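You operate a simulated robot arm through the tools that you are given. There is no shell and no other tool. Be economical: measure what you need, move in short steps, check, and stop when the job is done.

You are at the controls of a simulated robot arm. One attempt, no reset.

## Task
Uncap the big keg with the white band, seat and lock its coupler, and open its vent for filling.
Fine: the cap goes on the long steel ledge; nothing drips; the other kegs and caps stay.
Where things are to end (x, y in the base frame): blue keg cap within 6 cm of [83, 3].

The check looks at the end state, three seconds after you hand in, the way a careful person would. Anything else that was tipped, shoved, dropped, spilled or broken makes it a failure. A push-on lid holds only when it is set on centred and level and pressed home; a screw cap is set on level and turned clockwise until tight.

## Robot
A 6-joint arm with a two-finger gripper, on a carriage that runs on a rail from [0, -154.2] to [0, 79.8] (x, y) and turns from -134 to 198 degrees about z. Base frame: it is fixed where the carriage stands at the start and does not move with it; the origin is on the floor, on the carriage's upright axis, x ahead of it, y to its left, z up; the surface under the hand at the start is at about z = 64. Lengths are in cm, angles in degrees, forces in N, time in s.
Its first joint turns from -166.0 to 166.0 degrees. Places, roughly: big keg with white band [50, 10, 40]; blue coupler grip [50, 50, 80]; coupler with blue band [50, 50, 70]; coupler with blue band (6x6x9 cm) [50, 50, 70]; coupler with green band [50, 100, 70]; coupler with green band (6x6x9 cm) [50, 100, 70]; coupler with white band [80, 20, 70]; coupler with white band (6x6x9 cm) [80, 20, 70]; green coupler grip [50, 100, 80]; orange grip of blue band keg [60, 40, 80]; orange grip of green band keg [60, 90, 80]; orange grip of white band keg [60, -10, 80]; orange keg cap [350, -175, 75]; purple keg cap [350, -175, 75]; top of long steel ledge [80, 50, 60]; white coupler grip [80, 20, 80]. Payload 5 kg.
Tool frame: the origin (TCP) lies between the finger pads and is the grasp point; the fingertips stand 3 cm ahead of it; z points along the fingers, y is the line along which they close. The gripper opens to 17.6 cm. The gripper's body begins 15.3 cm behind the TCP.
Orientation is told as [roll, pitch, yaw] about the base's x, y, z axes, in that order, counted from this pose: with the fingers straight down and closing along the base's y, the tool's x points along the base's -x, its y along +y and its z along -z.

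## Interface
- The arm moves only by the tool send_rows. Its argument "targets" is a list of rows, each a list of 3 entries, a list of its own where there are three numbers: the finger opening in cm, from 0 to 17.6, then the shift along the base's x, y, z in cm, then the turn, a rotation vector about the base's x, y, z in degrees. In form: [[jaw, [dx, dy, dz], [wx, wy, wz]], ...]. A call has 1 to 12 rows; each row shifts and turns the commanded pose from where the row before left it. Each row takes 0.2 s and may step no farther than 5 cm and 8.6 degrees from the row before; otherwise, or with a gripper value out of range, the whole call is refused. Where a pose cannot be reached the arm comes as near as it can. A force on the tool above 40 N (or 10 N above the force at the start of the call, whichever is more), or a blocked arm, ends the call early, and 0.2 s more pass. Each finger halts on what it meets, pressing with about 40 N; the grip force reading is that of the motor and also rises with nothing between the fingers. The clock runs only during rows and for 0.2 s after the last one: add rows that do not move to give the fingers time. It gives the time, the measured TCP pose, the force on the tool (base axes), the opening and the grip force at its end, in the units of the frame above (readings bear some noise), with the torque about the TCP (base axes, N m) and any sound that the robot's microphone picked up.
- Cameras (640 x 400 px; columns grow to the right, rows downward): "scene" is now at [5.58, 22.8, 158.31]; the picture's right is [0.25, -0.97, 0.00], its down [-0.72, -0.18, -0.67] and it looks along [0.65, 0.17, -0.74] (base axes); focal length 271 px, centre (320, 200). "wrist" rides on the gripper at [6.7, -0.9, -18.3] in the tool frame; the picture's right is [0.14, 0.99, 0.00], its down [-0.92, 0.13, -0.36] and it looks along [-0.36, 0.05, 0.93] (tool axes); focal length 251 px, centre (320, 200). There is no depth. A picture from a camera that has moved, and an enlarged one, comes with that camera's place and axes in the base frame and with its lens.
- grab_frame(camera): a new picture of that camera. No time passes.
- slide_trunk(by): slides the trunk up (or, below 0, down) by that many cm; the arm and the scene camera ride with it, the base frame stays. It gives what a move gives, with no picture.
- base_move(legs): drives the robot by 1 to 6 legs, each [ahead, left, turn to the left] in cm, cm and degrees, along the robot's own axes; the way and the turn of a leg run together, so that a leg with both is an arc; at most 150 cm and 180 degrees a leg. The arm and the cameras ride along, it lands a little off, and it stops where it bumps. It keeps to its track: a leg is cut to what the track allows. It gives what a move gives.
- pan_tilt(pan, tilt): turns the head with the scene camera to pan (to the left, within 120 degrees either way) and tilt (down, from -29 to 69), counted from straight ahead of the robot. It gives what a move gives.
- close_up(camera, box): a new picture of the part [left, top, right, bottom] of that camera's present view, enlarged. No time passes.
- hand_in(): hands the job in; it is judged then, once.

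Go step by step. Nothing tells you exact positions but the pictures and the camera data: compare them with the known pose of the tool, close in by small moves and look again before you grip or let go. The budget is 120 turns and 78 pictures, counting those below and the enlarged ones. Unless the task says otherwise, let go and move clear before handing in, and close with one line.

The tools are called after "Request:" as name(argument=value, ...) on one line, values as JSON. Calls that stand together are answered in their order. send_rows: Moves the arm, as the interface text tells. Its arguments: {"type":"object","properties":{"targets":{"type":"array"}},"required":["targets"]} The other tools are called the same way: slide_trunk (by) slides the trunk up or down; base_move (legs) drives the base; pan_tilt (pan, tilt) turns the head that bears the scene camera; grab_frame (camera) takes a picture; close_up (camera, box) takes an enlarged picture of a part of a camera's view; hand_in () hands the job in.

At the start:

```text
clock: 0.0
eef_pos: [71.95, 28.02, 113.01]
orientation: [-0.1, 0.1, 0.0]
wrist_force: [-0.2, 0.7, -0.4]
wrist_torque: [0.01, -0.01, 0.01]
width: 17.57
grasp_force: 0.1
trunk travel left (down, up): [-15.0, 20.0]
robot x, y, heading: [-0.18, -0.13, -0.1]
head pan, tilt: [14.2, 47.7]
```

scene: 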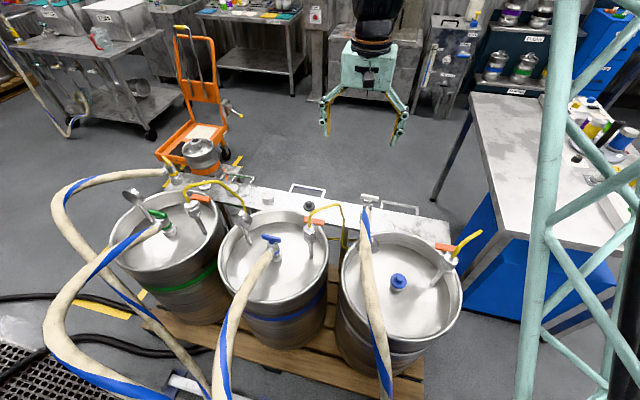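
wrist: 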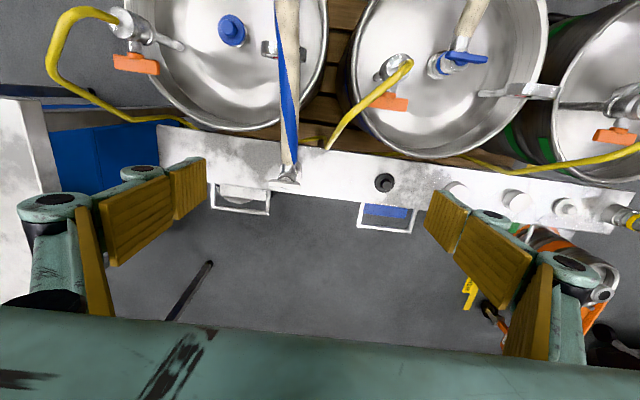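

I see three kegs; the right one (white band, presumably) carries a blue cap in its centre and an orange vent grip, with its coupler parked on the steel ledge. I'll take enlarged views first.

Request:
close_up(camera="scene", box=[320, 180, 500, 380])

Request:
close_up(camera="wrist", box=[100, 0, 400, 220])

Request:
close_up(camera="scene", box=[200, 170, 440, 300])

```text
2.00 times, centred on (410, 280) of scene
camera zoom: at [5.58, 22.8, 158.31], right [0.25, -0.97, 0.0], down [-0.72, -0.18, -0.67], along [0.65, 0.17, -0.74], focal length 542 px, centre (140, 40)
```

zoom: 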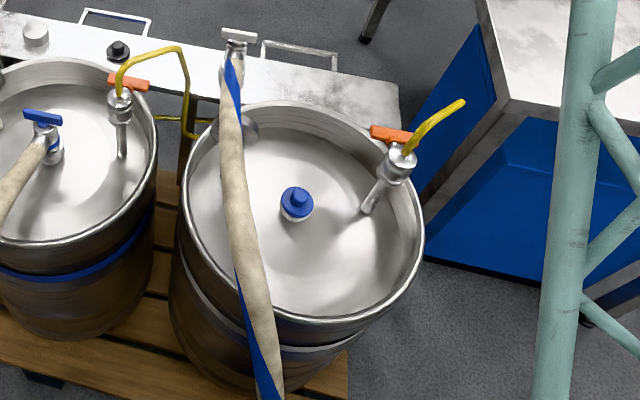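

```text
1.82 times, centred on (250, 110) of wrist
camera zoom: at [65.21, 27.28, 131.36], right [-0.14, 0.99, 0.0], down [0.92, 0.13, 0.36], along [0.36, 0.05, -0.93], focal length 457 px, centre (447, 364)
```

zoom: 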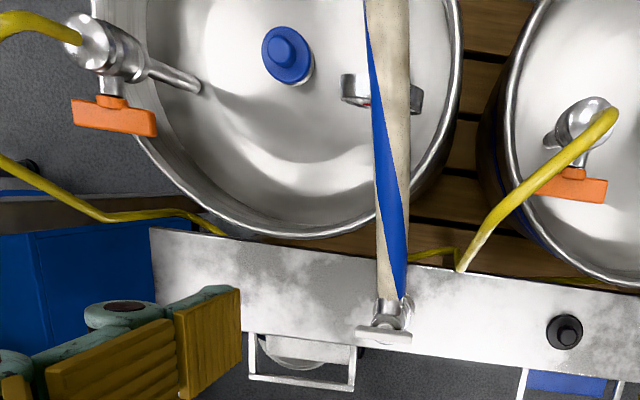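

```text
2.67 times, centred on (320, 235) of scene
camera zoom: at [5.58, 22.8, 158.31], right [0.25, -0.97, 0.0], down [-0.72, -0.18, -0.67], along [0.65, 0.17, -0.74], focal length 722 px, centre (320, 107)
```

zoom: 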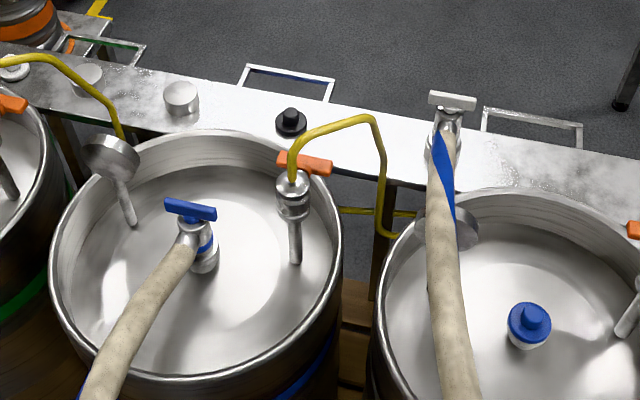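

The blue cap's knob triangulates to about (54, 7.6, 71), the white T-grip to (83.4, 22, 77) and the orange grip to (63.5, -5.6, 81). I'll move closer with the wrist camera to read the mechanisms.

Request:
send_rows(targets=[[17.6, [-2, -4, -1], [0, 0, 0]], [17.6, [-2, -4, -1], [0, 0, 0]], [17.6, [-2, -4, -1], [0, 0, 0]], [17.6, [-2, -4, -1], [0, 0, 0]], [17.6, [-2, -4, -1], [0, 0, 0]], [17.6, [-2, -4, -1], [0, 0, 0]]])

Request:
grab_frame(camera="wrist")

Request:
close_up(camera="scene", box=[100, 160, 340, 310])

Request:
close_up(camera="scene", box=[420, 215, 500, 295])

```text
clock: 1.4
eef_pos: [60.04, 4.03, 106.71]
orientation: [0.1, 0.0, 0.0]
wrist_force: [-0.1, 0.8, -0.1]
wrist_torque: [-0.09, 0.05, 0.03]
width: 17.59
grasp_force: 0.1
trunk travel left (down, up): [-15.0, 20.0]
robot x, y, heading: [0.13, -0.18, 0.1]
head pan, tilt: [14.2, 47.7]
```

```text
72 pictures are left
camera wrist: at [53.22, 3.27, 125.19], right [-0.14, 0.99, 0.0], down [0.92, 0.13, 0.36], along [0.36, 0.05, -0.93], focal length 251 px, centre (320, 200)
```

wrist: 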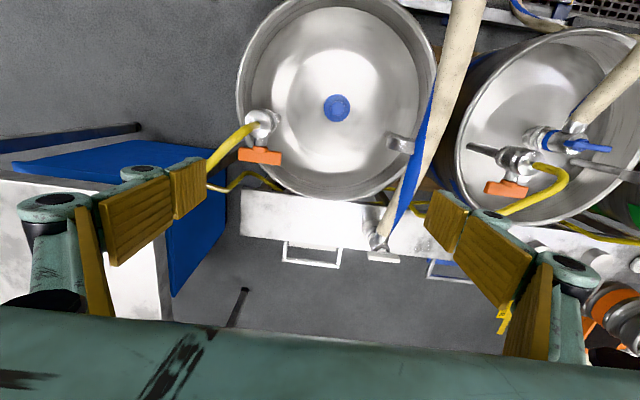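

```text
2.67 times, centred on (220, 235) of scene
camera zoom: at [5.6, 22.84, 158.3], right [0.25, -0.97, 0.0], down [-0.72, -0.18, -0.67], along [0.65, 0.17, -0.74], focal length 722 px, centre (587, 107)
```

zoom: 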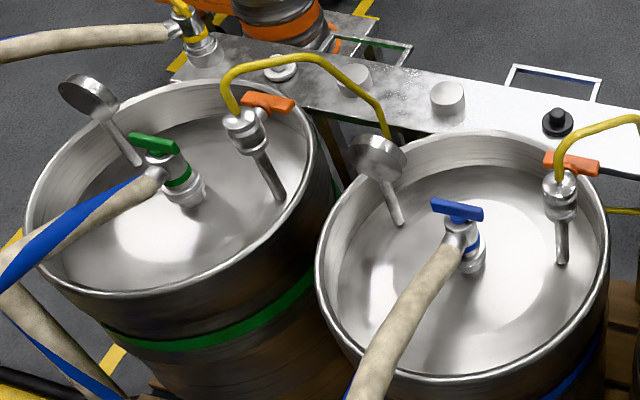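

```text
5.00 times, centred on (460, 255) of scene
camera zoom: at [5.6, 22.84, 158.3], right [0.25, -0.97, 0.0], down [-0.72, -0.18, -0.67], along [0.65, 0.17, -0.74], focal length 1354 px, centre (-380, -75)
```

zoom: 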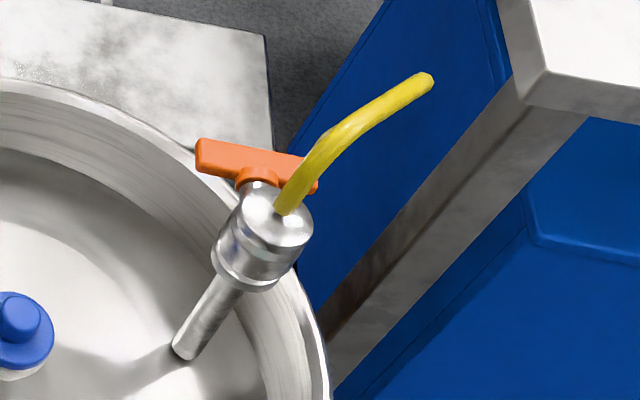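

The vent's orange bar sits horizontally on a stem, across the pipe (closed, as on the other kegs). I need a close look at the couplers to tell how the locking grip lies, so I'll compare the white one with the blue one.

Request:
close_up(camera="scene", box=[240, 220, 300, 280])

Request:
close_up(camera="scene", box=[340, 185, 400, 245])

Request:
close_up(camera="wrist", box=[340, 180, 440, 280])

Request:
close_up(camera="wrist", box=[460, 100, 640, 220])

```text
6.67 times, centred on (270, 250) of scene
camera zoom: at [5.6, 22.84, 158.3], right [0.25, -0.97, 0.0], down [-0.72, -0.18, -0.67], along [0.65, 0.17, -0.74], focal length 1806 px, centre (653, -133)
```

zoom: 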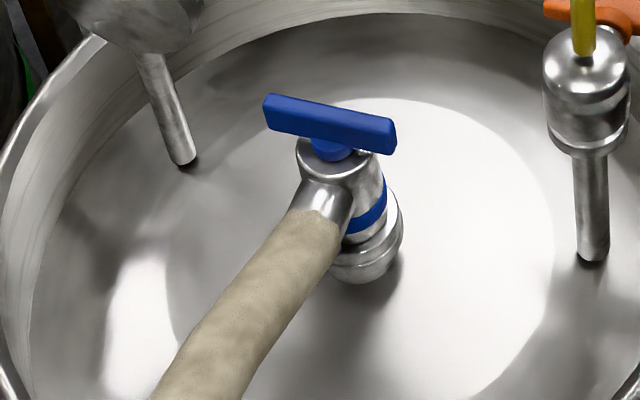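

```text
6.67 times, centred on (370, 215) of scene
camera zoom: at [5.6, 22.84, 158.3], right [0.25, -0.97, 0.0], down [-0.72, -0.18, -0.67], along [0.65, 0.17, -0.74], focal length 1806 px, centre (-13, 100)
```

zoom: 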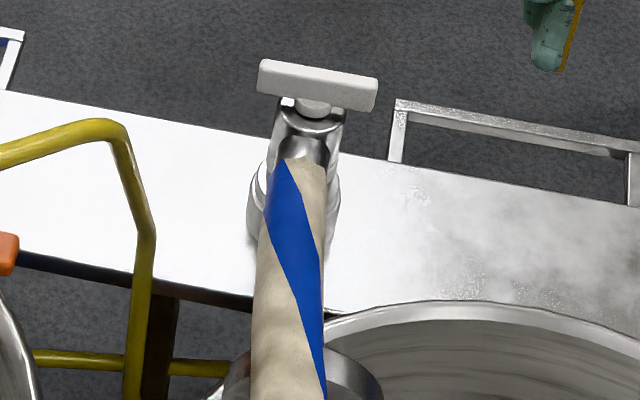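

```text
4.00 times, centred on (390, 230) of wrist
camera zoom: at [53.22, 3.27, 125.19], right [-0.14, 0.99, 0.0], down [0.92, 0.13, 0.36], along [0.36, 0.05, -0.93], focal length 1006 px, centre (40, 80)
```

zoom: 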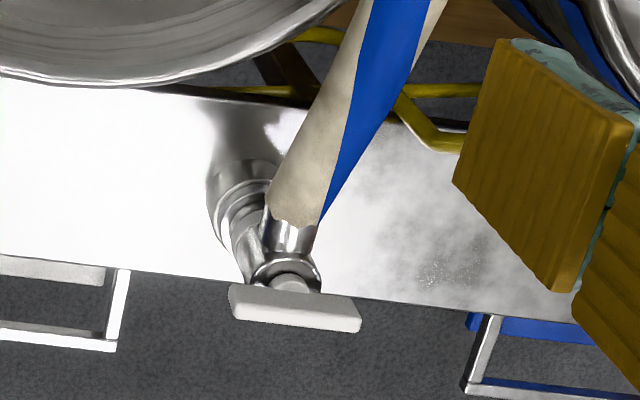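

```text
3.33 times, centred on (550, 160) of wrist
camera zoom: at [53.22, 3.27, 125.19], right [-0.14, 0.99, 0.0], down [0.92, 0.13, 0.36], along [0.36, 0.05, -0.93], focal length 838 px, centre (-447, 333)
```

zoom: 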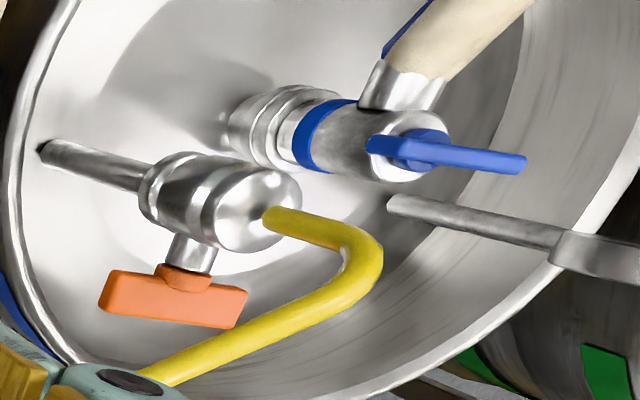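

Both couplers look alike: hose exits obliquely toward −x and the T-bar lies across it. The white hose arches at about y≈20, z≈86 beside the cap, so I'll turn the gripper so it closes along x and come over the cap.

Request:
send_rows(targets=[[12, [-0.5, 0.3, -0.6], [0, 0, 8.2]], [12, [-0.5, 0.3, -0.6], [0, 0, 8.2]], [12, [-0.5, 0.3, -0.6], [0, 0, 8.2]], [12, [-0.5, 0.3, -0.6], [0, 0, 8.2]], [12, [-0.5, 0.3, -0.6], [0, 0, 8.2]], [12, [-0.5, 0.3, -0.6], [0, 0, 8.2]], [12, [-0.5, 0.3, -0.6], [0, 0, 8.2]], [12, [-0.5, 0.3, -0.6], [0, 0, 8.2]], [12, [-0.5, 0.3, -0.6], [0, 0, 8.2]], [12, [-0.5, 0.3, -0.6], [0, 0, 8.2]], [12, [-0.5, 0.3, -0.6], [0, 0, 8]]])

Request:
grab_frame(camera="wrist")

Request:
grab_frame(camera="scene")

```text
clock: 3.8
eef_pos: [54.46, 7.47, 100.59]
orientation: [-0.1, 0.1, 90.1]
wrist_force: [-1.0, -0.7, 0.0]
wrist_torque: [-0.02, 0.03, -0.01]
width: 12.0
grasp_force: 0.0
trunk travel left (down, up): [-15.0, 20.0]
robot x, y, heading: [-0.28, -0.18, -0.1]
head pan, tilt: [14.2, 47.7]
```

```text
65 pictures are left
camera wrist: at [55.28, 0.84, 118.82], right [-0.99, -0.14, 0.0], down [-0.13, 0.92, 0.36], along [-0.05, 0.36, -0.93], focal length 251 px, centre (320, 200)
```

wrist: 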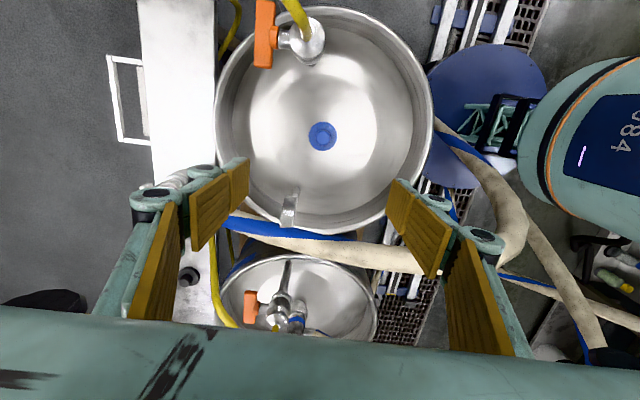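

```text
64 pictures are left
camera scene: at [5.57, 22.8, 158.31], right [0.25, -0.97, 0.0], down [-0.72, -0.18, -0.67], along [0.65, 0.17, -0.74], focal length 271 px, centre (320, 200)
```

scene: 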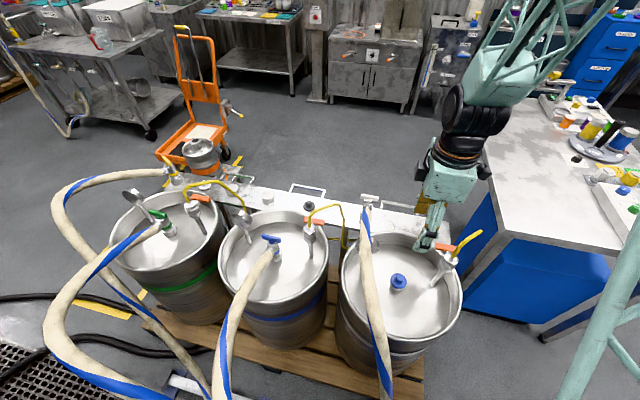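

The cap is right below; I'll lower and refine its position with a close view.

Request:
send_rows(targets=[[8, [0, 0, -3], [0, 0, 0]], [8, [0, 0, -3], [0, 0, 0]], [8, [0, 0, -3], [0, 0, 0]], [8, [0, 0, -3], [0, 0, 0]], [8, [0, 0, -2], [0, 0, 0]]])

Request:
close_up(camera="wrist", box=[220, 60, 420, 240])

Request:
close_up(camera="scene", box=[340, 220, 460, 310])

```text
clock: 5.0
eef_pos: [54.6, 7.56, 86.44]
orientation: [0.1, 0.0, 90.0]
wrist_force: [0.0, 0.0, 0.7]
wrist_torque: [0.0, -0.09, 0.0]
width: 8.0
grasp_force: 0.2
trunk travel left (down, up): [-15.0, 20.0]
robot x, y, heading: [0.12, 0.02, 0.1]
head pan, tilt: [14.2, 47.7]
```

```text
2.22 times, centred on (320, 150) of wrist
camera zoom: at [55.41, 0.87, 104.76], right [-0.99, -0.14, 0.0], down [-0.13, 0.92, 0.36], along [-0.05, 0.36, -0.93], focal length 559 px, centre (320, 311)
```

zoom: 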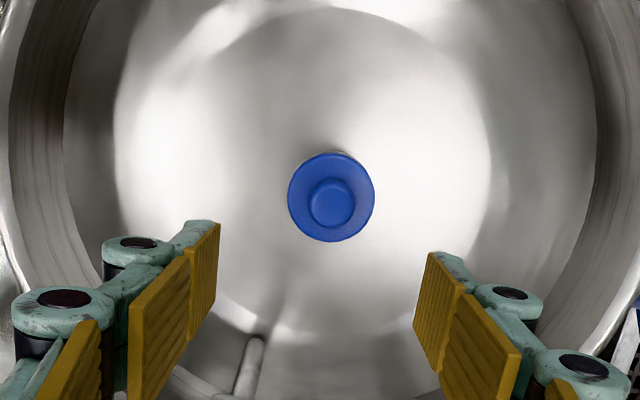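

```text
4.44 times, centred on (400, 265) of scene
camera zoom: at [5.54, 22.8, 158.31], right [0.25, -0.97, 0.0], down [-0.72, -0.18, -0.67], along [0.65, 0.17, -0.74], focal length 1204 px, centre (-36, -89)
```

zoom: 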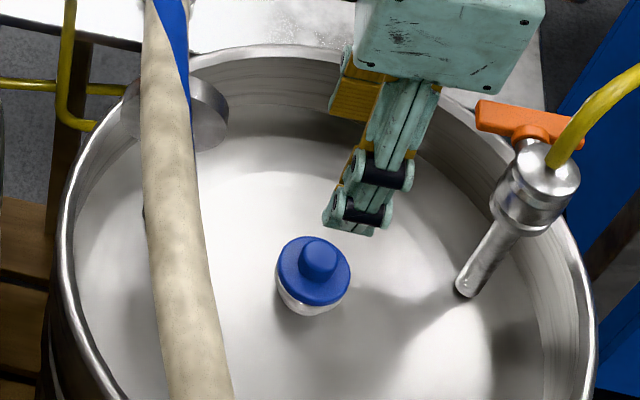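

Refined cap centre is about (54.0, 6.9), knob top z≈70.5, flange 5.5 cm wide. I'll descend around it with the jaw at 8.5 and look.

Request:
send_rows(targets=[[8.5, [-0.5, -0.6, -4], [0, 0, 0]], [8.5, [0, 0, -4], [0, 0, 0]], [8.5, [0, 0, -4], [0, 0, 0]], [8.5, [0, 0, -3], [0, 0, 0]], [8.5, [0, 0, 0], [0, 0, 0]]])

Request:
grab_frame(camera="wrist")

Request:
close_up(camera="scene", box=[350, 230, 450, 310])

```text
clock: 6.2
eef_pos: [54.02, 7.07, 71.24]
orientation: [0.1, 0.0, 90.0]
wrist_force: [0.3, -0.5, -0.8]
wrist_torque: [-0.02, 0.08, -0.02]
width: 8.5
grasp_force: 0.1
trunk travel left (down, up): [-15.0, 20.0]
robot x, y, heading: [0.18, 0.02, 0.3]
head pan, tilt: [14.2, 47.7]
```

```text
61 pictures are left
camera wrist: at [54.85, 0.53, 89.55], right [-0.99, -0.14, 0.0], down [-0.13, 0.92, 0.36], along [-0.05, 0.36, -0.93], focal length 251 px, centre (320, 200)
```

wrist: 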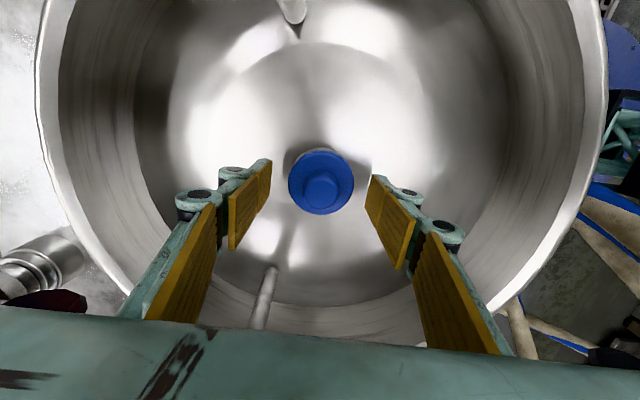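

```text
5.00 times, centred on (400, 270) of scene
camera zoom: at [5.64, 22.81, 158.31], right [0.25, -0.97, 0.0], down [-0.72, -0.18, -0.67], along [0.65, 0.17, -0.74], focal length 1354 px, centre (-80, -150)
```

zoom: 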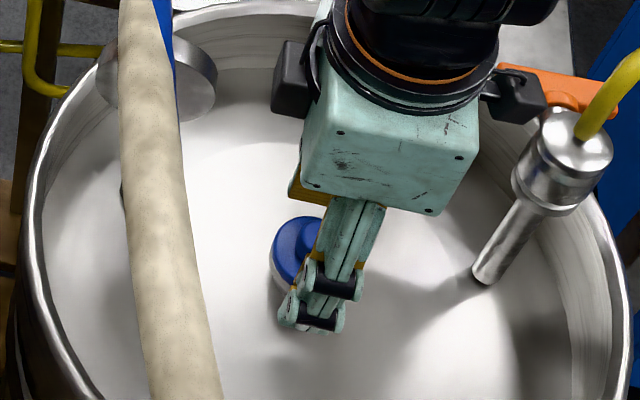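

Aligned with the cap. I'll lower 1 cm and close on the flange.

Request:
send_rows(targets=[[8.5, [0, 0, -1], [0, 0, 0]], [6.5, [0, 0, 0], [0, 0, 0]], [5, [0, 0, 0], [0, 0, 0]], [5, [0, 0, 0], [0, 0, 0]]])

Request:
close_up(camera="wrist", box=[240, 110, 400, 230])

```text
clock: 7.2
eef_pos: [54.02, 7.04, 70.33]
orientation: [-0.1, 0.0, 90.0]
wrist_force: [5.1, 0.5, 3.6]
wrist_torque: [-0.03, -0.15, 0.0]
width: 5.5
grasp_force: 45.1
trunk travel left (down, up): [-15.0, 20.0]
robot x, y, heading: [0.02, 0.03, -0.0]
head pan, tilt: [14.2, 47.7]
```

```text
3.33 times, centred on (320, 170) of wrist
camera zoom: at [54.79, 0.44, 88.71], right [-0.99, -0.14, 0.0], down [-0.13, 0.92, 0.36], along [-0.05, 0.36, -0.93], focal length 838 px, centre (320, 300)
```

zoom: 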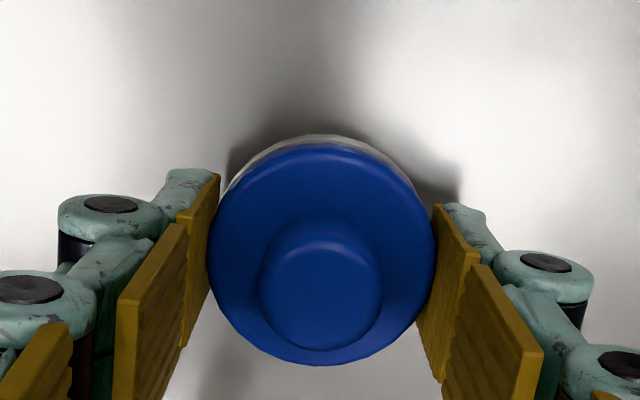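

Gripped at 5.5 cm. I'll try a small counter-clockwise turn and read the torque.

Request:
send_rows(targets=[[4.5, [0, 0, 0], [0, 0, 8]], [4.5, [0, 0, 0], [0, 0, 8]], [4.5, [0, 0, 0], [0, 0, 8]]])

```text
clock: 8.0
eef_pos: [54.11, 6.82, 70.34]
orientation: [-0.1, -0.1, 114.0]
wrist_force: [5.9, 0.7, -5.3]
wrist_torque: [0.11, -0.21, -1.61]
width: 5.55
grasp_force: 44.5
trunk travel left (down, up): [-15.0, 20.0]
robot x, y, heading: [0.15, 0.26, -0.0]
head pan, tilt: [14.2, 47.7]
```

Resistance of 1.6 N·m: either a tight screw or the pads slipping. I'll continue the turn and watch whether it eases.

Request:
send_rows(targets=[[4.5, [0, 0, 0], [0, 0, 8]], [4.5, [0, 0, 0], [0, 0, 8]], [4.5, [0, 0, 0], [0, 0, 8]]])

Request:
close_up(camera="wrist", box=[240, 110, 400, 230])

```text
clock: 8.8
eef_pos: [54.0, 6.74, 70.49]
orientation: [0.0, -0.1, 138.1]
wrist_force: [4.4, -6.1, -3.8]
wrist_torque: [-0.36, -0.28, -0.73]
width: 5.53
grasp_force: 39.6
trunk travel left (down, up): [-15.0, 20.0]
robot x, y, heading: [-0.21, -0.34, -0.3]
head pan, tilt: [14.2, 47.7]
```

```text
3.33 times, centred on (320, 170) of wrist
camera zoom: at [59.5, 3.11, 88.79], right [-0.56, -0.83, 0.0], down [-0.77, 0.52, 0.36], along [-0.3, 0.2, -0.93], focal length 838 px, centre (320, 300)
```

zoom: 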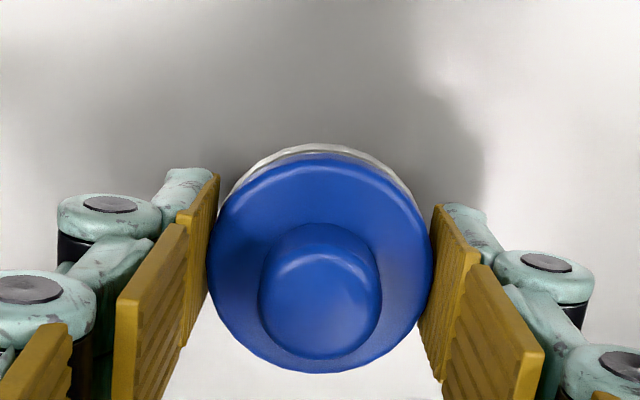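

Torque is falling and the cap seems to follow: a screw cap coming loose. I'll keep turning with a slight rise.

Request:
send_rows(targets=[[4.5, [0, 0, 0.05], [0, 0, 8.5]], [4.5, [0, 0, 0.05], [0, 0, 8.5]], [4.5, [0, 0, 0.05], [0, 0, 8.5]], [4.5, [0, 0, 0.05], [0, 0, 8.5]], [4.5, [0, 0, 0.05], [0, 0, 8.5]], [4.5, [0, 0, 0.05], [0, 0, 8.5]]])

Request:
close_up(camera="wrist", box=[240, 110, 400, 230])

```text
clock: 10.2
eef_pos: [53.83, 6.76, 70.79]
orientation: [-1.2, -0.9, -174.2]
wrist_force: [1.7, -4.4, -8.6]
wrist_torque: [-0.66, -0.05, 0.21]
width: 5.47
grasp_force: 45.1
out of reach, approached as far as the arm can: row 6
trunk travel left (down, up): [-15.0, 20.0]
robot x, y, heading: [0.13, 0.13, -0.2]
head pan, tilt: [14.2, 47.7]
stopped in row 6: the force on the tool passed its limit at 67 N (the readings are from after the stop); the commanded pose is now the measured one
```

```text
3.33 times, centred on (320, 170) of wrist
camera zoom: at [60.59, 8.09, 89.0], right [0.24, -0.97, -0.02], down [-0.9, -0.23, 0.37], along [-0.37, -0.07, -0.93], focal length 838 px, centre (320, 300)
```

zoom: 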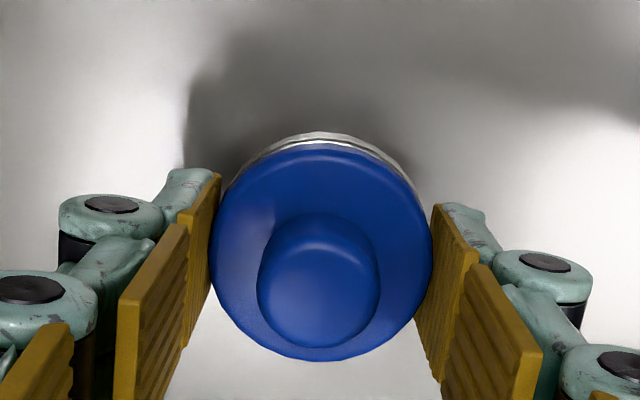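

The wrist joint hit its limit at about 186°. I'll release, rise slightly, rotate back and regrip for another turn.

Request:
send_rows(targets=[[8.5, [0, 0, 0], [0, 0, 0]], [8.5, [0, 0, 0], [0, 0, 0]], [8.5, [0.1, 0.1, 3], [-1.2, -0.9, -6]], [8.5, [0, 0, 0], [0, 0, -8.5]], [8.5, [0, 0, 0], [0, 0, -8.5]], [8.5, [0, 0, 0], [0, 0, -8.5]], [8.5, [0, 0, 0], [0, 0, -8.5]], [8.5, [0, 0, 0], [0, 0, -8.5]], [8.5, [0, 0, 0], [0, 0, -8.5]], [8.5, [0, 0, 0], [0, 0, -8.5]], [8.5, [0, 0, 0], [0, 0, -8.5]], [8.5, [0, 0, 0], [0, 0, -8.5]]])

Request:
send_rows(targets=[[8.5, [0, 0, 0], [0, 0, -8.5]], [8.5, [0, 0, 0], [0, 0, -8.5]], [8.5, [0, 0, 0], [0, 0, -8.5]], [8.5, [0, 0, 0], [0, 0, -8.5]], [8.5, [0, 0, 0], [0, 0, -8.5]], [8.5, [0, 0, 0], [0, 0, -8.5]], [8.5, [0, 0, 0], [0, 0, -8.5]], [8.5, [0, 0, 0], [0, 0, -8.5]], [8.5, [0, 0, 0], [0, 0, -8.5]], [8.5, [0, 0, 0], [0, 0, -8.5]]])

Request:
grab_frame(camera="wrist")

Request:
close_up(camera="scene", box=[330, 210, 490, 330])

```text
clock: 12.8
eef_pos: [53.96, 6.94, 73.65]
orientation: [0.1, 0.0, 103.2]
wrist_force: [-0.3, -0.1, 0.2]
wrist_torque: [-0.01, -0.01, -0.02]
width: 8.53
grasp_force: 0.0
trunk travel left (down, up): [-15.0, 20.0]
robot x, y, heading: [0.12, 0.19, -0.2]
head pan, tilt: [14.2, 47.7]
```

```text
clock: 15.0
eef_pos: [54.0, 6.97, 73.89]
orientation: [0.1, 0.0, 18.3]
wrist_force: [-0.1, -0.4, 0.2]
wrist_torque: [0.02, 0.0, -0.03]
width: 8.5
grasp_force: 0.0
trunk travel left (down, up): [-15.0, 20.0]
robot x, y, heading: [-0.11, -0.11, 0.0]
head pan, tilt: [14.2, 47.7]
```

```text
56 pictures are left
camera wrist: at [47.79, 4.0, 92.12], right [-0.44, 0.9, 0.0], down [0.84, 0.41, 0.36], along [0.32, 0.16, -0.93], focal length 251 px, centre (320, 200)
```

wrist: 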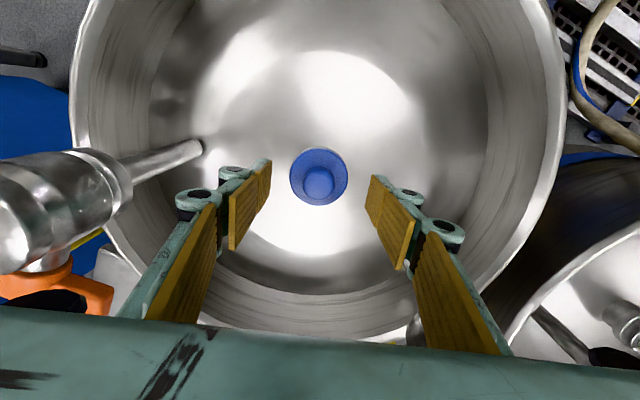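

```text
3.33 times, centred on (410, 270) of scene
camera zoom: at [5.63, 22.74, 158.31], right [0.24, -0.97, 0.0], down [-0.72, -0.18, -0.67], along [0.65, 0.16, -0.74], focal length 903 px, centre (20, -33)
```

zoom: 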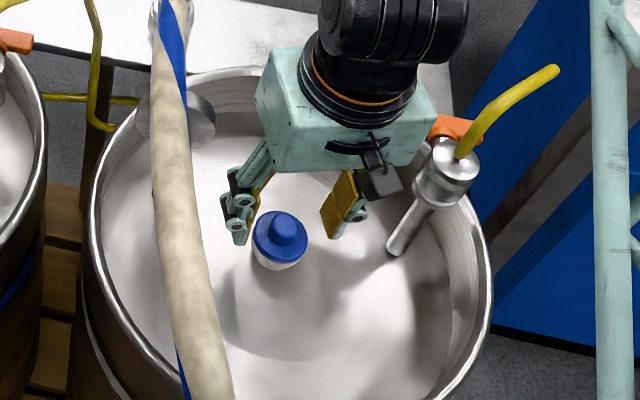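

Cap still seated; regrip at the same height and keep turning counter-clockwise.

Request:
send_rows(targets=[[8.5, [0, 0, -3.1], [0, 0, 0]], [6.5, [0, 0, 0], [0, 0, 0]], [4.5, [0, 0, 0], [0, 0, 0]], [4.5, [0, 0, 0], [0, 0, 0]], [4.5, [0, 0, 0.03], [0, 0, 8.5]], [4.5, [0, 0, 0.03], [0, 0, 8.5]], [4.5, [0, 0, 0.03], [0, 0, 8.5]], [4.5, [0, 0, 0.03], [0, 0, 8.5]], [4.5, [0, 0, 0.03], [0, 0, 8.5]], [4.5, [0, 0, 0.03], [0, 0, 8.5]], [4.5, [0, 0, 0.03], [0, 0, 8.5]], [4.5, [0, 0, 0.03], [0, 0, 8.5]]])

```text
clock: 17.6
eef_pos: [53.93, 6.92, 70.95]
orientation: [0.1, 0.0, 86.4]
wrist_force: [12.9, -2.3, -4.2]
wrist_torque: [0.04, -0.29, -0.86]
width: 5.52
grasp_force: 39.7
trunk travel left (down, up): [-15.0, 20.0]
robot x, y, heading: [-0.22, -0.1, -0.2]
head pan, tilt: [14.2, 47.7]
```

Request:
send_rows(targets=[[4.5, [0, 0, 0.03], [0, 0, 8.5]], [4.5, [0, 0, 0.03], [0, 0, 8.5]], [4.5, [0, 0, 0.03], [0, 0, 8.5]], [4.5, [0, 0, 0.03], [0, 0, 8.5]], [4.5, [0, 0, 0.03], [0, 0, 8.5]], [4.5, [0, 0, 0.03], [0, 0, 8.5]], [4.5, [0, 0, 0.03], [0, 0, 8.5]], [4.5, [0, 0, 0.03], [0, 0, 8.5]]])

Request:
close_up(camera="wrist", box=[240, 110, 400, 230])

```text
clock: 19.4
eef_pos: [53.92, 6.9, 71.24]
orientation: [0.2, -0.1, 154.4]
wrist_force: [1.0, 3.9, -3.2]
wrist_torque: [0.06, 0.17, -0.68]
width: 5.44
grasp_force: 40.2
trunk travel left (down, up): [-15.0, 20.0]
robot x, y, heading: [0.11, -0.16, -0.0]
head pan, tilt: [14.2, 47.7]
```

```text
3.33 times, centred on (320, 170) of wrist
camera zoom: at [60.24, 4.96, 89.51], right [-0.3, -0.95, 0.0], down [-0.89, 0.28, 0.36], along [-0.35, 0.11, -0.93], focal length 838 px, centre (320, 300)
```

zoom: 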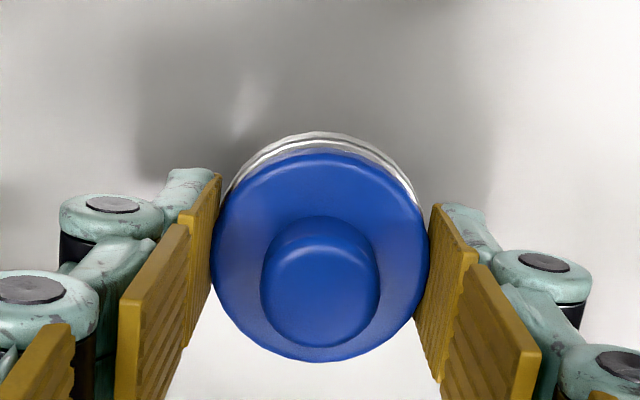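

More of the white neck shows, so it is rising. Test a gentle lift.

Request:
send_rows(targets=[[4, [0, 0, 0.15], [0, 0, 6]], [4, [0, 0, 0.3], [0, 0, 6]], [4, [0, 0, 0.3], [0, 0, 6]]])

Request:
close_up(camera="wrist", box=[240, 110, 400, 230])

```text
clock: 20.2
eef_pos: [53.87, 6.87, 71.92]
orientation: [0.0, 0.0, 172.5]
wrist_force: [0.0, -0.1, -0.4]
wrist_torque: [0.02, 0.01, -0.02]
width: 5.36
grasp_force: 40.0
trunk travel left (down, up): [-15.0, 20.0]
robot x, y, heading: [0.31, -0.03, -0.2]
head pan, tilt: [14.2, 47.7]
```

```text
3.33 times, centred on (320, 170) of wrist
camera zoom: at [60.51, 7.05, 90.27], right [0.01, -1.0, 0.0], down [-0.93, -0.01, 0.36], along [-0.36, 0.0, -0.93], focal length 838 px, centre (320, 300)
```

zoom: 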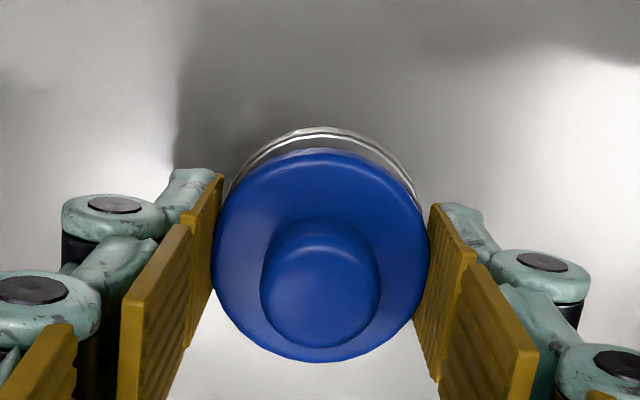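

The cap is free (no load). Lift it straight up, then check.

Request:
send_rows(targets=[[4, [0, 0, 2], [0, 0, 0]], [4, [0, 0, 3], [0, 0, 0]], [4, [0, 0, 4], [0, 0, 0]], [4, [0, 0, 4], [0, 0, 0]], [4, [0, 0, 4], [0, 0, 0]]])

Request:
grab_frame(camera="wrist")

Request:
close_up(camera="scene", box=[320, 180, 480, 300])

```text
clock: 21.4
eef_pos: [54.21, 6.98, 88.98]
orientation: [0.2, 0.0, 172.3]
wrist_force: [1.3, 0.0, -1.6]
wrist_torque: [-0.03, 0.19, 0.01]
width: 5.38
grasp_force: 40.0
trunk travel left (down, up): [-15.0, 20.0]
robot x, y, heading: [-0.02, -0.21, -0.2]
head pan, tilt: [14.2, 47.7]
```

```text
52 pictures are left
camera wrist: at [60.68, 7.18, 107.28], right [0.0, -1.0, 0.0], down [-0.93, 0.0, 0.36], along [-0.36, 0.0, -0.93], focal length 251 px, centre (320, 200)
```

wrist: 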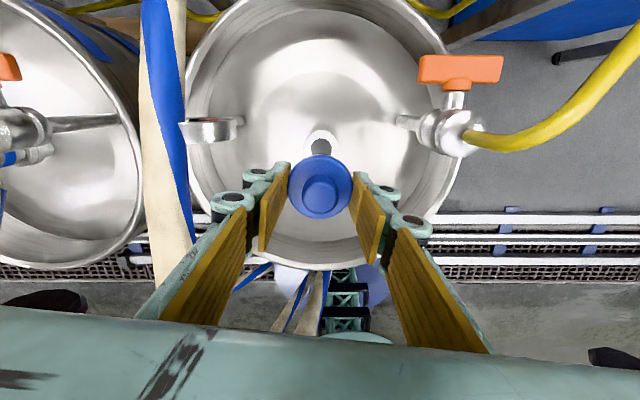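

```text
3.33 times, centred on (400, 240) of scene
camera zoom: at [5.71, 22.74, 158.31], right [0.24, -0.97, 0.0], down [-0.72, -0.18, -0.67], along [0.65, 0.16, -0.74], focal length 903 px, centre (53, 67)
```

zoom: 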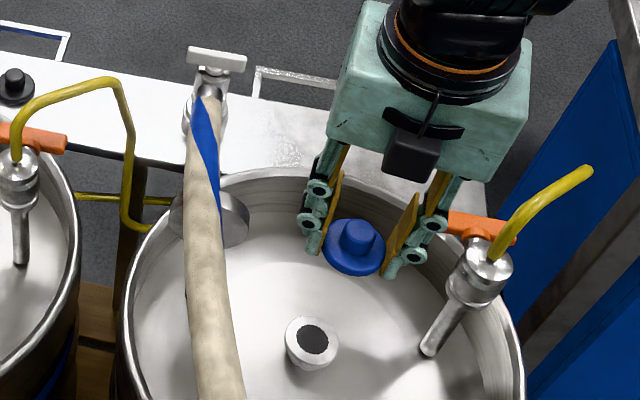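

The keg neck is open and the cap is in hand. I'll carry it over the ledge at (83, 3), turning the hand back to 90°.

Request:
send_rows(targets=[[4, [2, 0, 1], [0, 0, 0]], [4, [3, -0.4, 1], [0, 0, -8.2]], [4, [3, -0.4, 0], [0, 0, -8.2]], [4, [3, -0.4, 0], [0, 0, -8.2]], [4, [3, -0.4, 0], [0, 0, -8.2]], [4, [3, -0.4, 0], [0, 0, -8.2]], [4, [3, -0.4, 0], [0, 0, -8.2]], [4, [3, -0.4, 0], [0, 0, -8.2]], [4, [3, -0.5, 0], [0, 0, -8.2]], [4, [2.8, -0.5, 0], [0, 0, -8.2]], [4, [0, -0.5, 0], [0, 0, -8.2]], [4, [0, 0, 0], [0, 0, 0]]])

Request:
grab_frame(camera="wrist")

Request:
grab_frame(camera="scene")

```text
clock: 24.0
eef_pos: [82.64, 2.45, 90.75]
orientation: [0.1, 0.1, 90.3]
wrist_force: [0.7, -0.4, 0.4]
wrist_torque: [0.02, 0.04, -0.01]
width: 5.39
grasp_force: 39.7
trunk travel left (down, up): [-15.0, 20.0]
robot x, y, heading: [0.17, 0.03, 0.0]
head pan, tilt: [14.2, 47.7]
```

```text
50 pictures are left
camera wrist: at [83.56, -4.0, 109.08], right [-0.99, -0.14, 0.0], down [-0.13, 0.92, 0.36], along [-0.05, 0.36, -0.93], focal length 251 px, centre (320, 200)
```

wrist: 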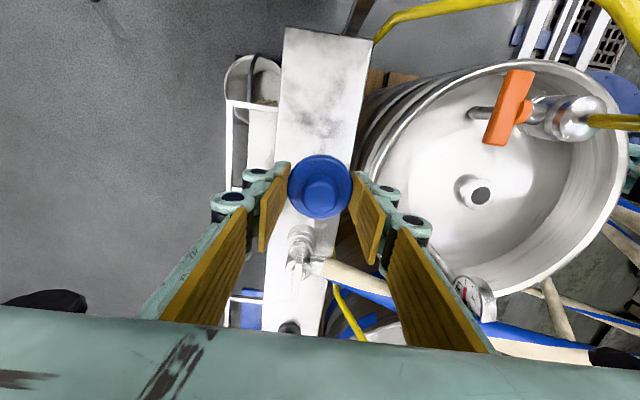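

```text
49 pictures are left
camera scene: at [5.63, 22.73, 158.31], right [0.24, -0.97, 0.0], down [-0.72, -0.18, -0.67], along [0.65, 0.16, -0.74], focal length 271 px, centre (320, 200)
```

scene: 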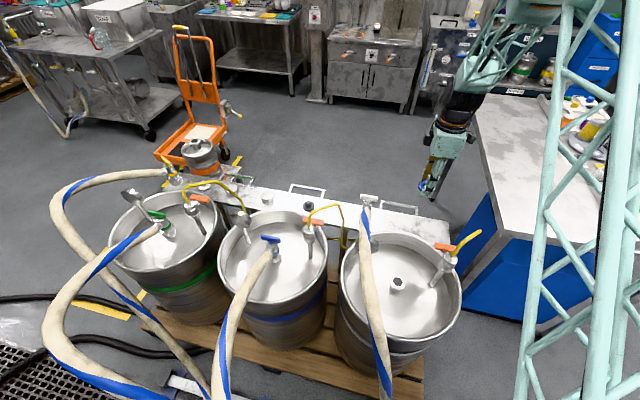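

Over the ledge and centred across it. Descend, slowing near the surface.

Request:
send_rows(targets=[[4, [0.2, 0.5, -4], [0, 0, 0]], [4, [0, 0, -4], [0, 0, 0]], [4, [0, 0, -4], [0, 0, 0]], [4, [0, 0, -3], [0, 0, 0]], [4, [0, 0, -2], [0, 0, 0]]])

Request:
grab_frame(camera="wrist")

Request:
close_up(camera="scene", box=[340, 140, 500, 260])

```text
clock: 25.2
eef_pos: [82.85, 3.06, 73.75]
orientation: [0.1, -0.1, 90.4]
wrist_force: [0.4, -0.1, 0.3]
wrist_torque: [0.02, -0.06, -0.01]
width: 5.34
grasp_force: 39.9
trunk travel left (down, up): [-15.0, 20.0]
robot x, y, heading: [0.21, -0.27, -0.2]
head pan, tilt: [14.2, 47.7]
```

```text
48 pictures are left
camera wrist: at [83.76, -3.44, 92.09], right [-0.99, -0.14, 0.0], down [-0.13, 0.92, 0.36], along [-0.05, 0.36, -0.93], focal length 251 px, centre (320, 200)
```

wrist: 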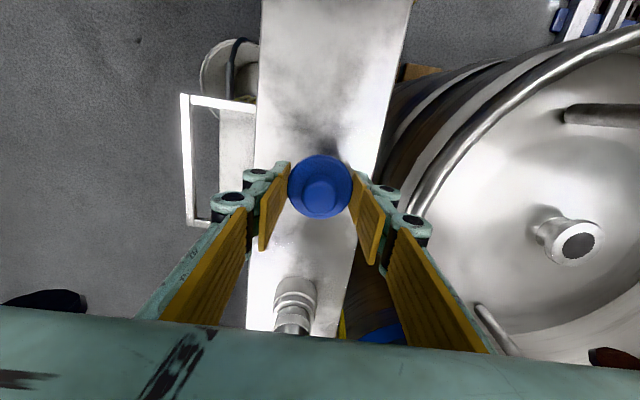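

```text
3.33 times, centred on (420, 200) of scene
camera zoom: at [5.61, 22.73, 158.31], right [0.24, -0.97, 0.0], down [-0.72, -0.18, -0.67], along [0.65, 0.16, -0.74], focal length 903 px, centre (-13, 200)
```

zoom: 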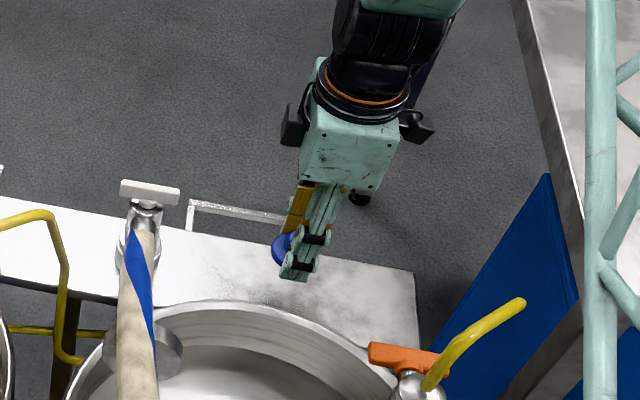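

Still above the surface; creep down in small steps watching the vertical force.

Request:
send_rows(targets=[[4, [0, 0, -0.8], [0, 0, 0]], [4, [0, 0, -0.8], [0, 0, 0]], [4, [0, 0, -0.8], [0, 0, 0]], [4, [0, 0, -0.8], [0, 0, 0]], [4, [0, 0, -0.8], [0, 0, 0]]])

Request:
close_up(camera="wrist", box=[220, 80, 420, 240])

```text
clock: 26.4
eef_pos: [83.01, 3.13, 69.84]
orientation: [0.1, -0.1, 90.4]
wrist_force: [0.2, 0.7, -0.1]
wrist_torque: [0.0, -0.01, -0.01]
width: 5.38
grasp_force: 40.3
trunk travel left (down, up): [-15.0, 20.0]
robot x, y, heading: [0.21, -0.25, -0.2]
head pan, tilt: [14.2, 47.7]
```

```text
2.50 times, centred on (320, 160) of wrist
camera zoom: at [83.82, -3.46, 88.23], right [-0.99, -0.14, 0.0], down [-0.13, 0.92, 0.36], along [-0.05, 0.36, -0.93], focal length 629 px, centre (320, 300)
```

zoom: 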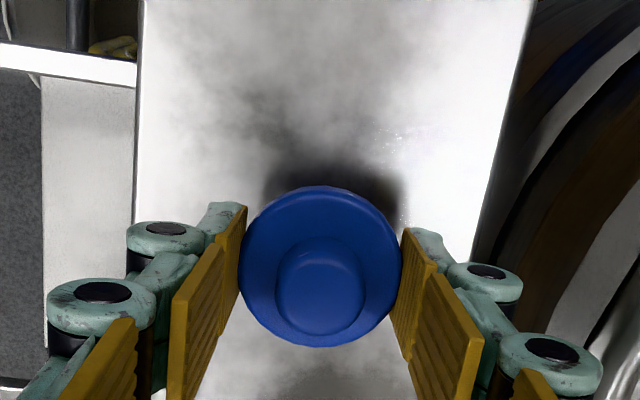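

Request:
send_rows(targets=[[4, [0, 0, -0.5], [0, 0, 0]], [4, [0, 0, -0.5], [0, 0, 0]], [4, [0, 0, -0.5], [0, 0, 0]], [4, [0, 0, -0.4], [0, 0, 0]]])

```text
clock: 27.4
eef_pos: [82.94, 3.09, 68.04]
orientation: [0.1, 0.1, 90.4]
wrist_force: [0.0, 0.0, -0.8]
wrist_torque: [-0.02, -0.01, 0.01]
width: 5.35
grasp_force: 39.9
trunk travel left (down, up): [-15.0, 20.0]
robot x, y, heading: [0.08, 0.05, -0.2]
head pan, tilt: [14.2, 47.7]
```

No contact yet at TCP z=68; continue in small steps.

Request:
send_rows(targets=[[4, [0, 0, -0.4], [0, 0, 0]], [4, [0, 0, -0.4], [0, 0, 0]], [4, [0, 0, -0.4], [0, 0, 0]]])

Request:
close_up(camera="wrist", box=[220, 80, 420, 240])

```text
clock: 28.2
eef_pos: [82.82, 3.09, 66.98]
orientation: [0.0, 0.0, 90.4]
wrist_force: [-3.8, -1.0, 15.5]
wrist_torque: [-0.03, -0.09, -0.01]
width: 5.36
grasp_force: 40.7
trunk travel left (down, up): [-15.0, 20.0]
robot x, y, heading: [-0.25, -0.26, 0.2]
head pan, tilt: [14.2, 47.7]
```

```text
2.50 times, centred on (320, 160) of wrist
camera zoom: at [83.8, -3.51, 85.28], right [-0.99, -0.14, 0.0], down [-0.13, 0.92, 0.36], along [-0.05, 0.36, -0.93], focal length 629 px, centre (320, 300)
```

zoom: 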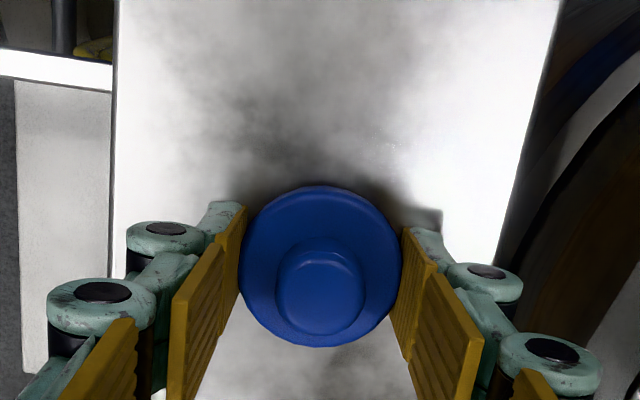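

Contact at 15 N: the cap rests on the ledge. Release and rise.

Request:
send_rows(targets=[[5.2, [0, 0, 0.1], [0, 0, 0]], [6.5, [0, 0, 0], [0, 0, 0]], [8, [0, 0, 0], [0, 0, 0]], [8, [0, 0, 2], [0, 0, 0]], [8, [0, 0, 4], [0, 0, 0]], [8, [0, 0, 4], [0, 0, 0]], [8, [0, 0, 4], [0, 0, 0]], [8, [0, 0, 4], [0, 0, 0]]])

Request:
grab_frame(camera="wrist")

```text
clock: 30.0
eef_pos: [83.12, 3.26, 84.94]
orientation: [0.2, 0.0, 90.5]
wrist_force: [0.0, 0.6, -1.3]
wrist_torque: [-0.02, 0.12, -0.03]
width: 8.01
grasp_force: 0.1
trunk travel left (down, up): [-15.0, 20.0]
robot x, y, heading: [0.22, 0.12, 0.0]
head pan, tilt: [14.2, 47.7]
```

```text
44 pictures are left
camera wrist: at [83.93, -3.5, 103.29], right [-0.99, -0.14, 0.0], down [-0.13, 0.92, 0.36], along [-0.06, 0.36, -0.93], focal length 251 px, centre (320, 200)
```

wrist: 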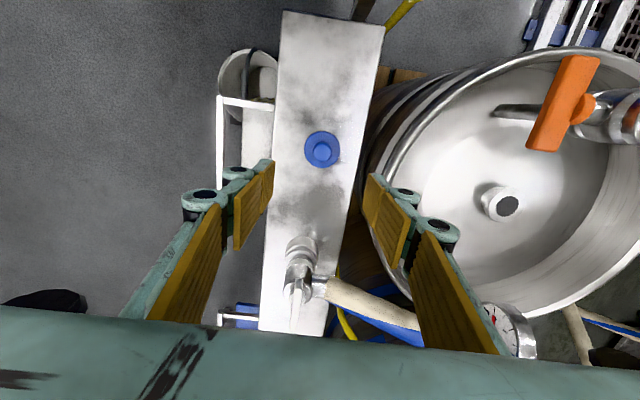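

The cap sits upright on the ledge. Now to the coupler: rise a little, move over to y≈20 and look closely at its T-grip.

Request:
send_rows(targets=[[8, [0, 3, 3], [0, 0, 0]], [8, [0, 4, 3], [0, 0, 0]], [8, [0, 4, 2], [0, 0, 0]], [8, [0, 4, 0], [0, 0, 0]], [8, [0, 3.5, 0], [0, 0, 0]], [8, [0, 0, 0], [0, 0, 0]]])

Request:
close_up(camera="wrist", box=[220, 60, 420, 240])

Request:
close_up(camera="scene", box=[330, 180, 430, 260])

```text
clock: 31.4
eef_pos: [83.15, 21.64, 93.11]
orientation: [0.1, 0.0, 90.4]
wrist_force: [1.2, 0.2, -0.6]
wrist_torque: [-0.15, 0.02, -0.01]
width: 7.99
grasp_force: 0.0
trunk travel left (down, up): [-15.0, 20.0]
robot x, y, heading: [-0.11, -0.3, -0.4]
head pan, tilt: [14.2, 47.7]
```

```text
2.22 times, centred on (320, 150) of wrist
camera zoom: at [83.92, 15.06, 111.41], right [-0.99, -0.14, 0.0], down [-0.13, 0.92, 0.36], along [-0.05, 0.36, -0.93], focal length 559 px, centre (320, 311)
```

zoom: 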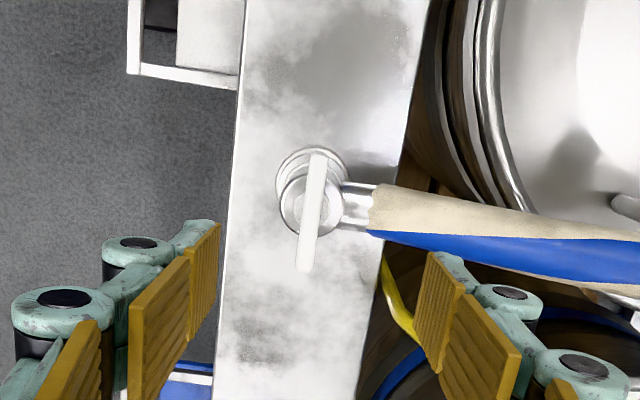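

```text
5.00 times, centred on (380, 220) of scene
camera zoom: at [5.64, 22.77, 158.3], right [0.24, -0.97, 0.0], down [-0.72, -0.18, -0.67], along [0.65, 0.16, -0.74], focal length 1354 px, centre (20, 100)
```

zoom: 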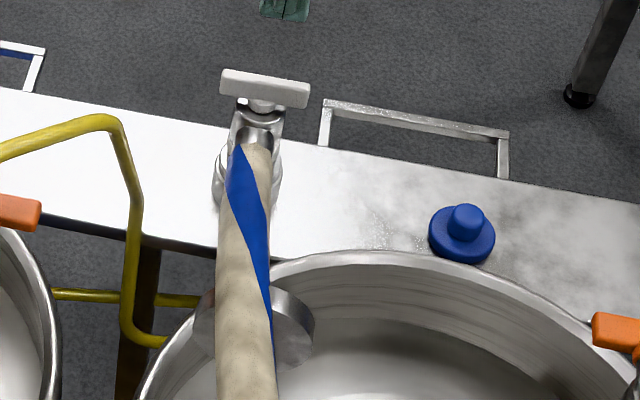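

T-bar centre is (83.6, 21.8), yaw about 92°, 7.4 × 1.1 cm, hose leaving below it. I'll align, narrow the jaw to 4 and descend so the tips reach just under the bar.

Request:
send_rows(targets=[[4, [0.45, 0.15, -3], [0, 0, 2]], [4, [0, 0, -3], [0, 0, 0]], [4, [0, 0, -3], [0, 0, 0]], [4, [0, 0, -2], [0, 0, 0]], [4, [0, 0, 0], [0, 0, 0]]])

Request:
close_up(camera="wrist", box=[220, 80, 420, 240])

Request:
close_up(camera="scene", box=[330, 160, 430, 240])

```text
clock: 32.6
eef_pos: [83.25, 21.87, 81.92]
orientation: [0.2, 0.0, 92.4]
wrist_force: [-0.5, -0.2, -0.6]
wrist_torque: [0.0, 0.02, -0.02]
width: 3.96
grasp_force: 0.0
trunk travel left (down, up): [-15.0, 20.0]
robot x, y, heading: [-0.18, -0.33, -0.4]
head pan, tilt: [14.2, 47.7]
```

```text
2.50 times, centred on (320, 160) of wrist
camera zoom: at [84.41, 15.27, 100.18], right [-0.98, -0.18, 0.0], down [-0.17, 0.92, 0.36], along [-0.07, 0.36, -0.93], focal length 629 px, centre (320, 300)
```

zoom: 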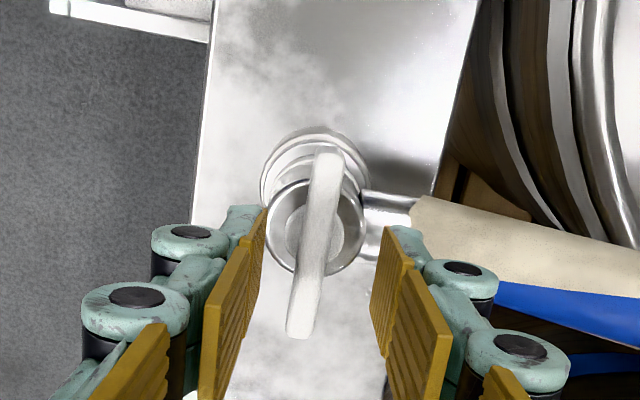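

```text
5.00 times, centred on (380, 200) of scene
camera zoom: at [5.67, 22.74, 158.31], right [0.24, -0.97, 0.0], down [-0.72, -0.18, -0.67], along [0.65, 0.16, -0.74], focal length 1354 px, centre (20, 200)
```

zoom: 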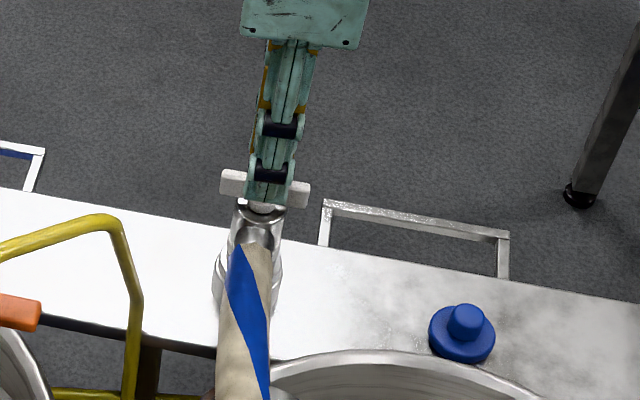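

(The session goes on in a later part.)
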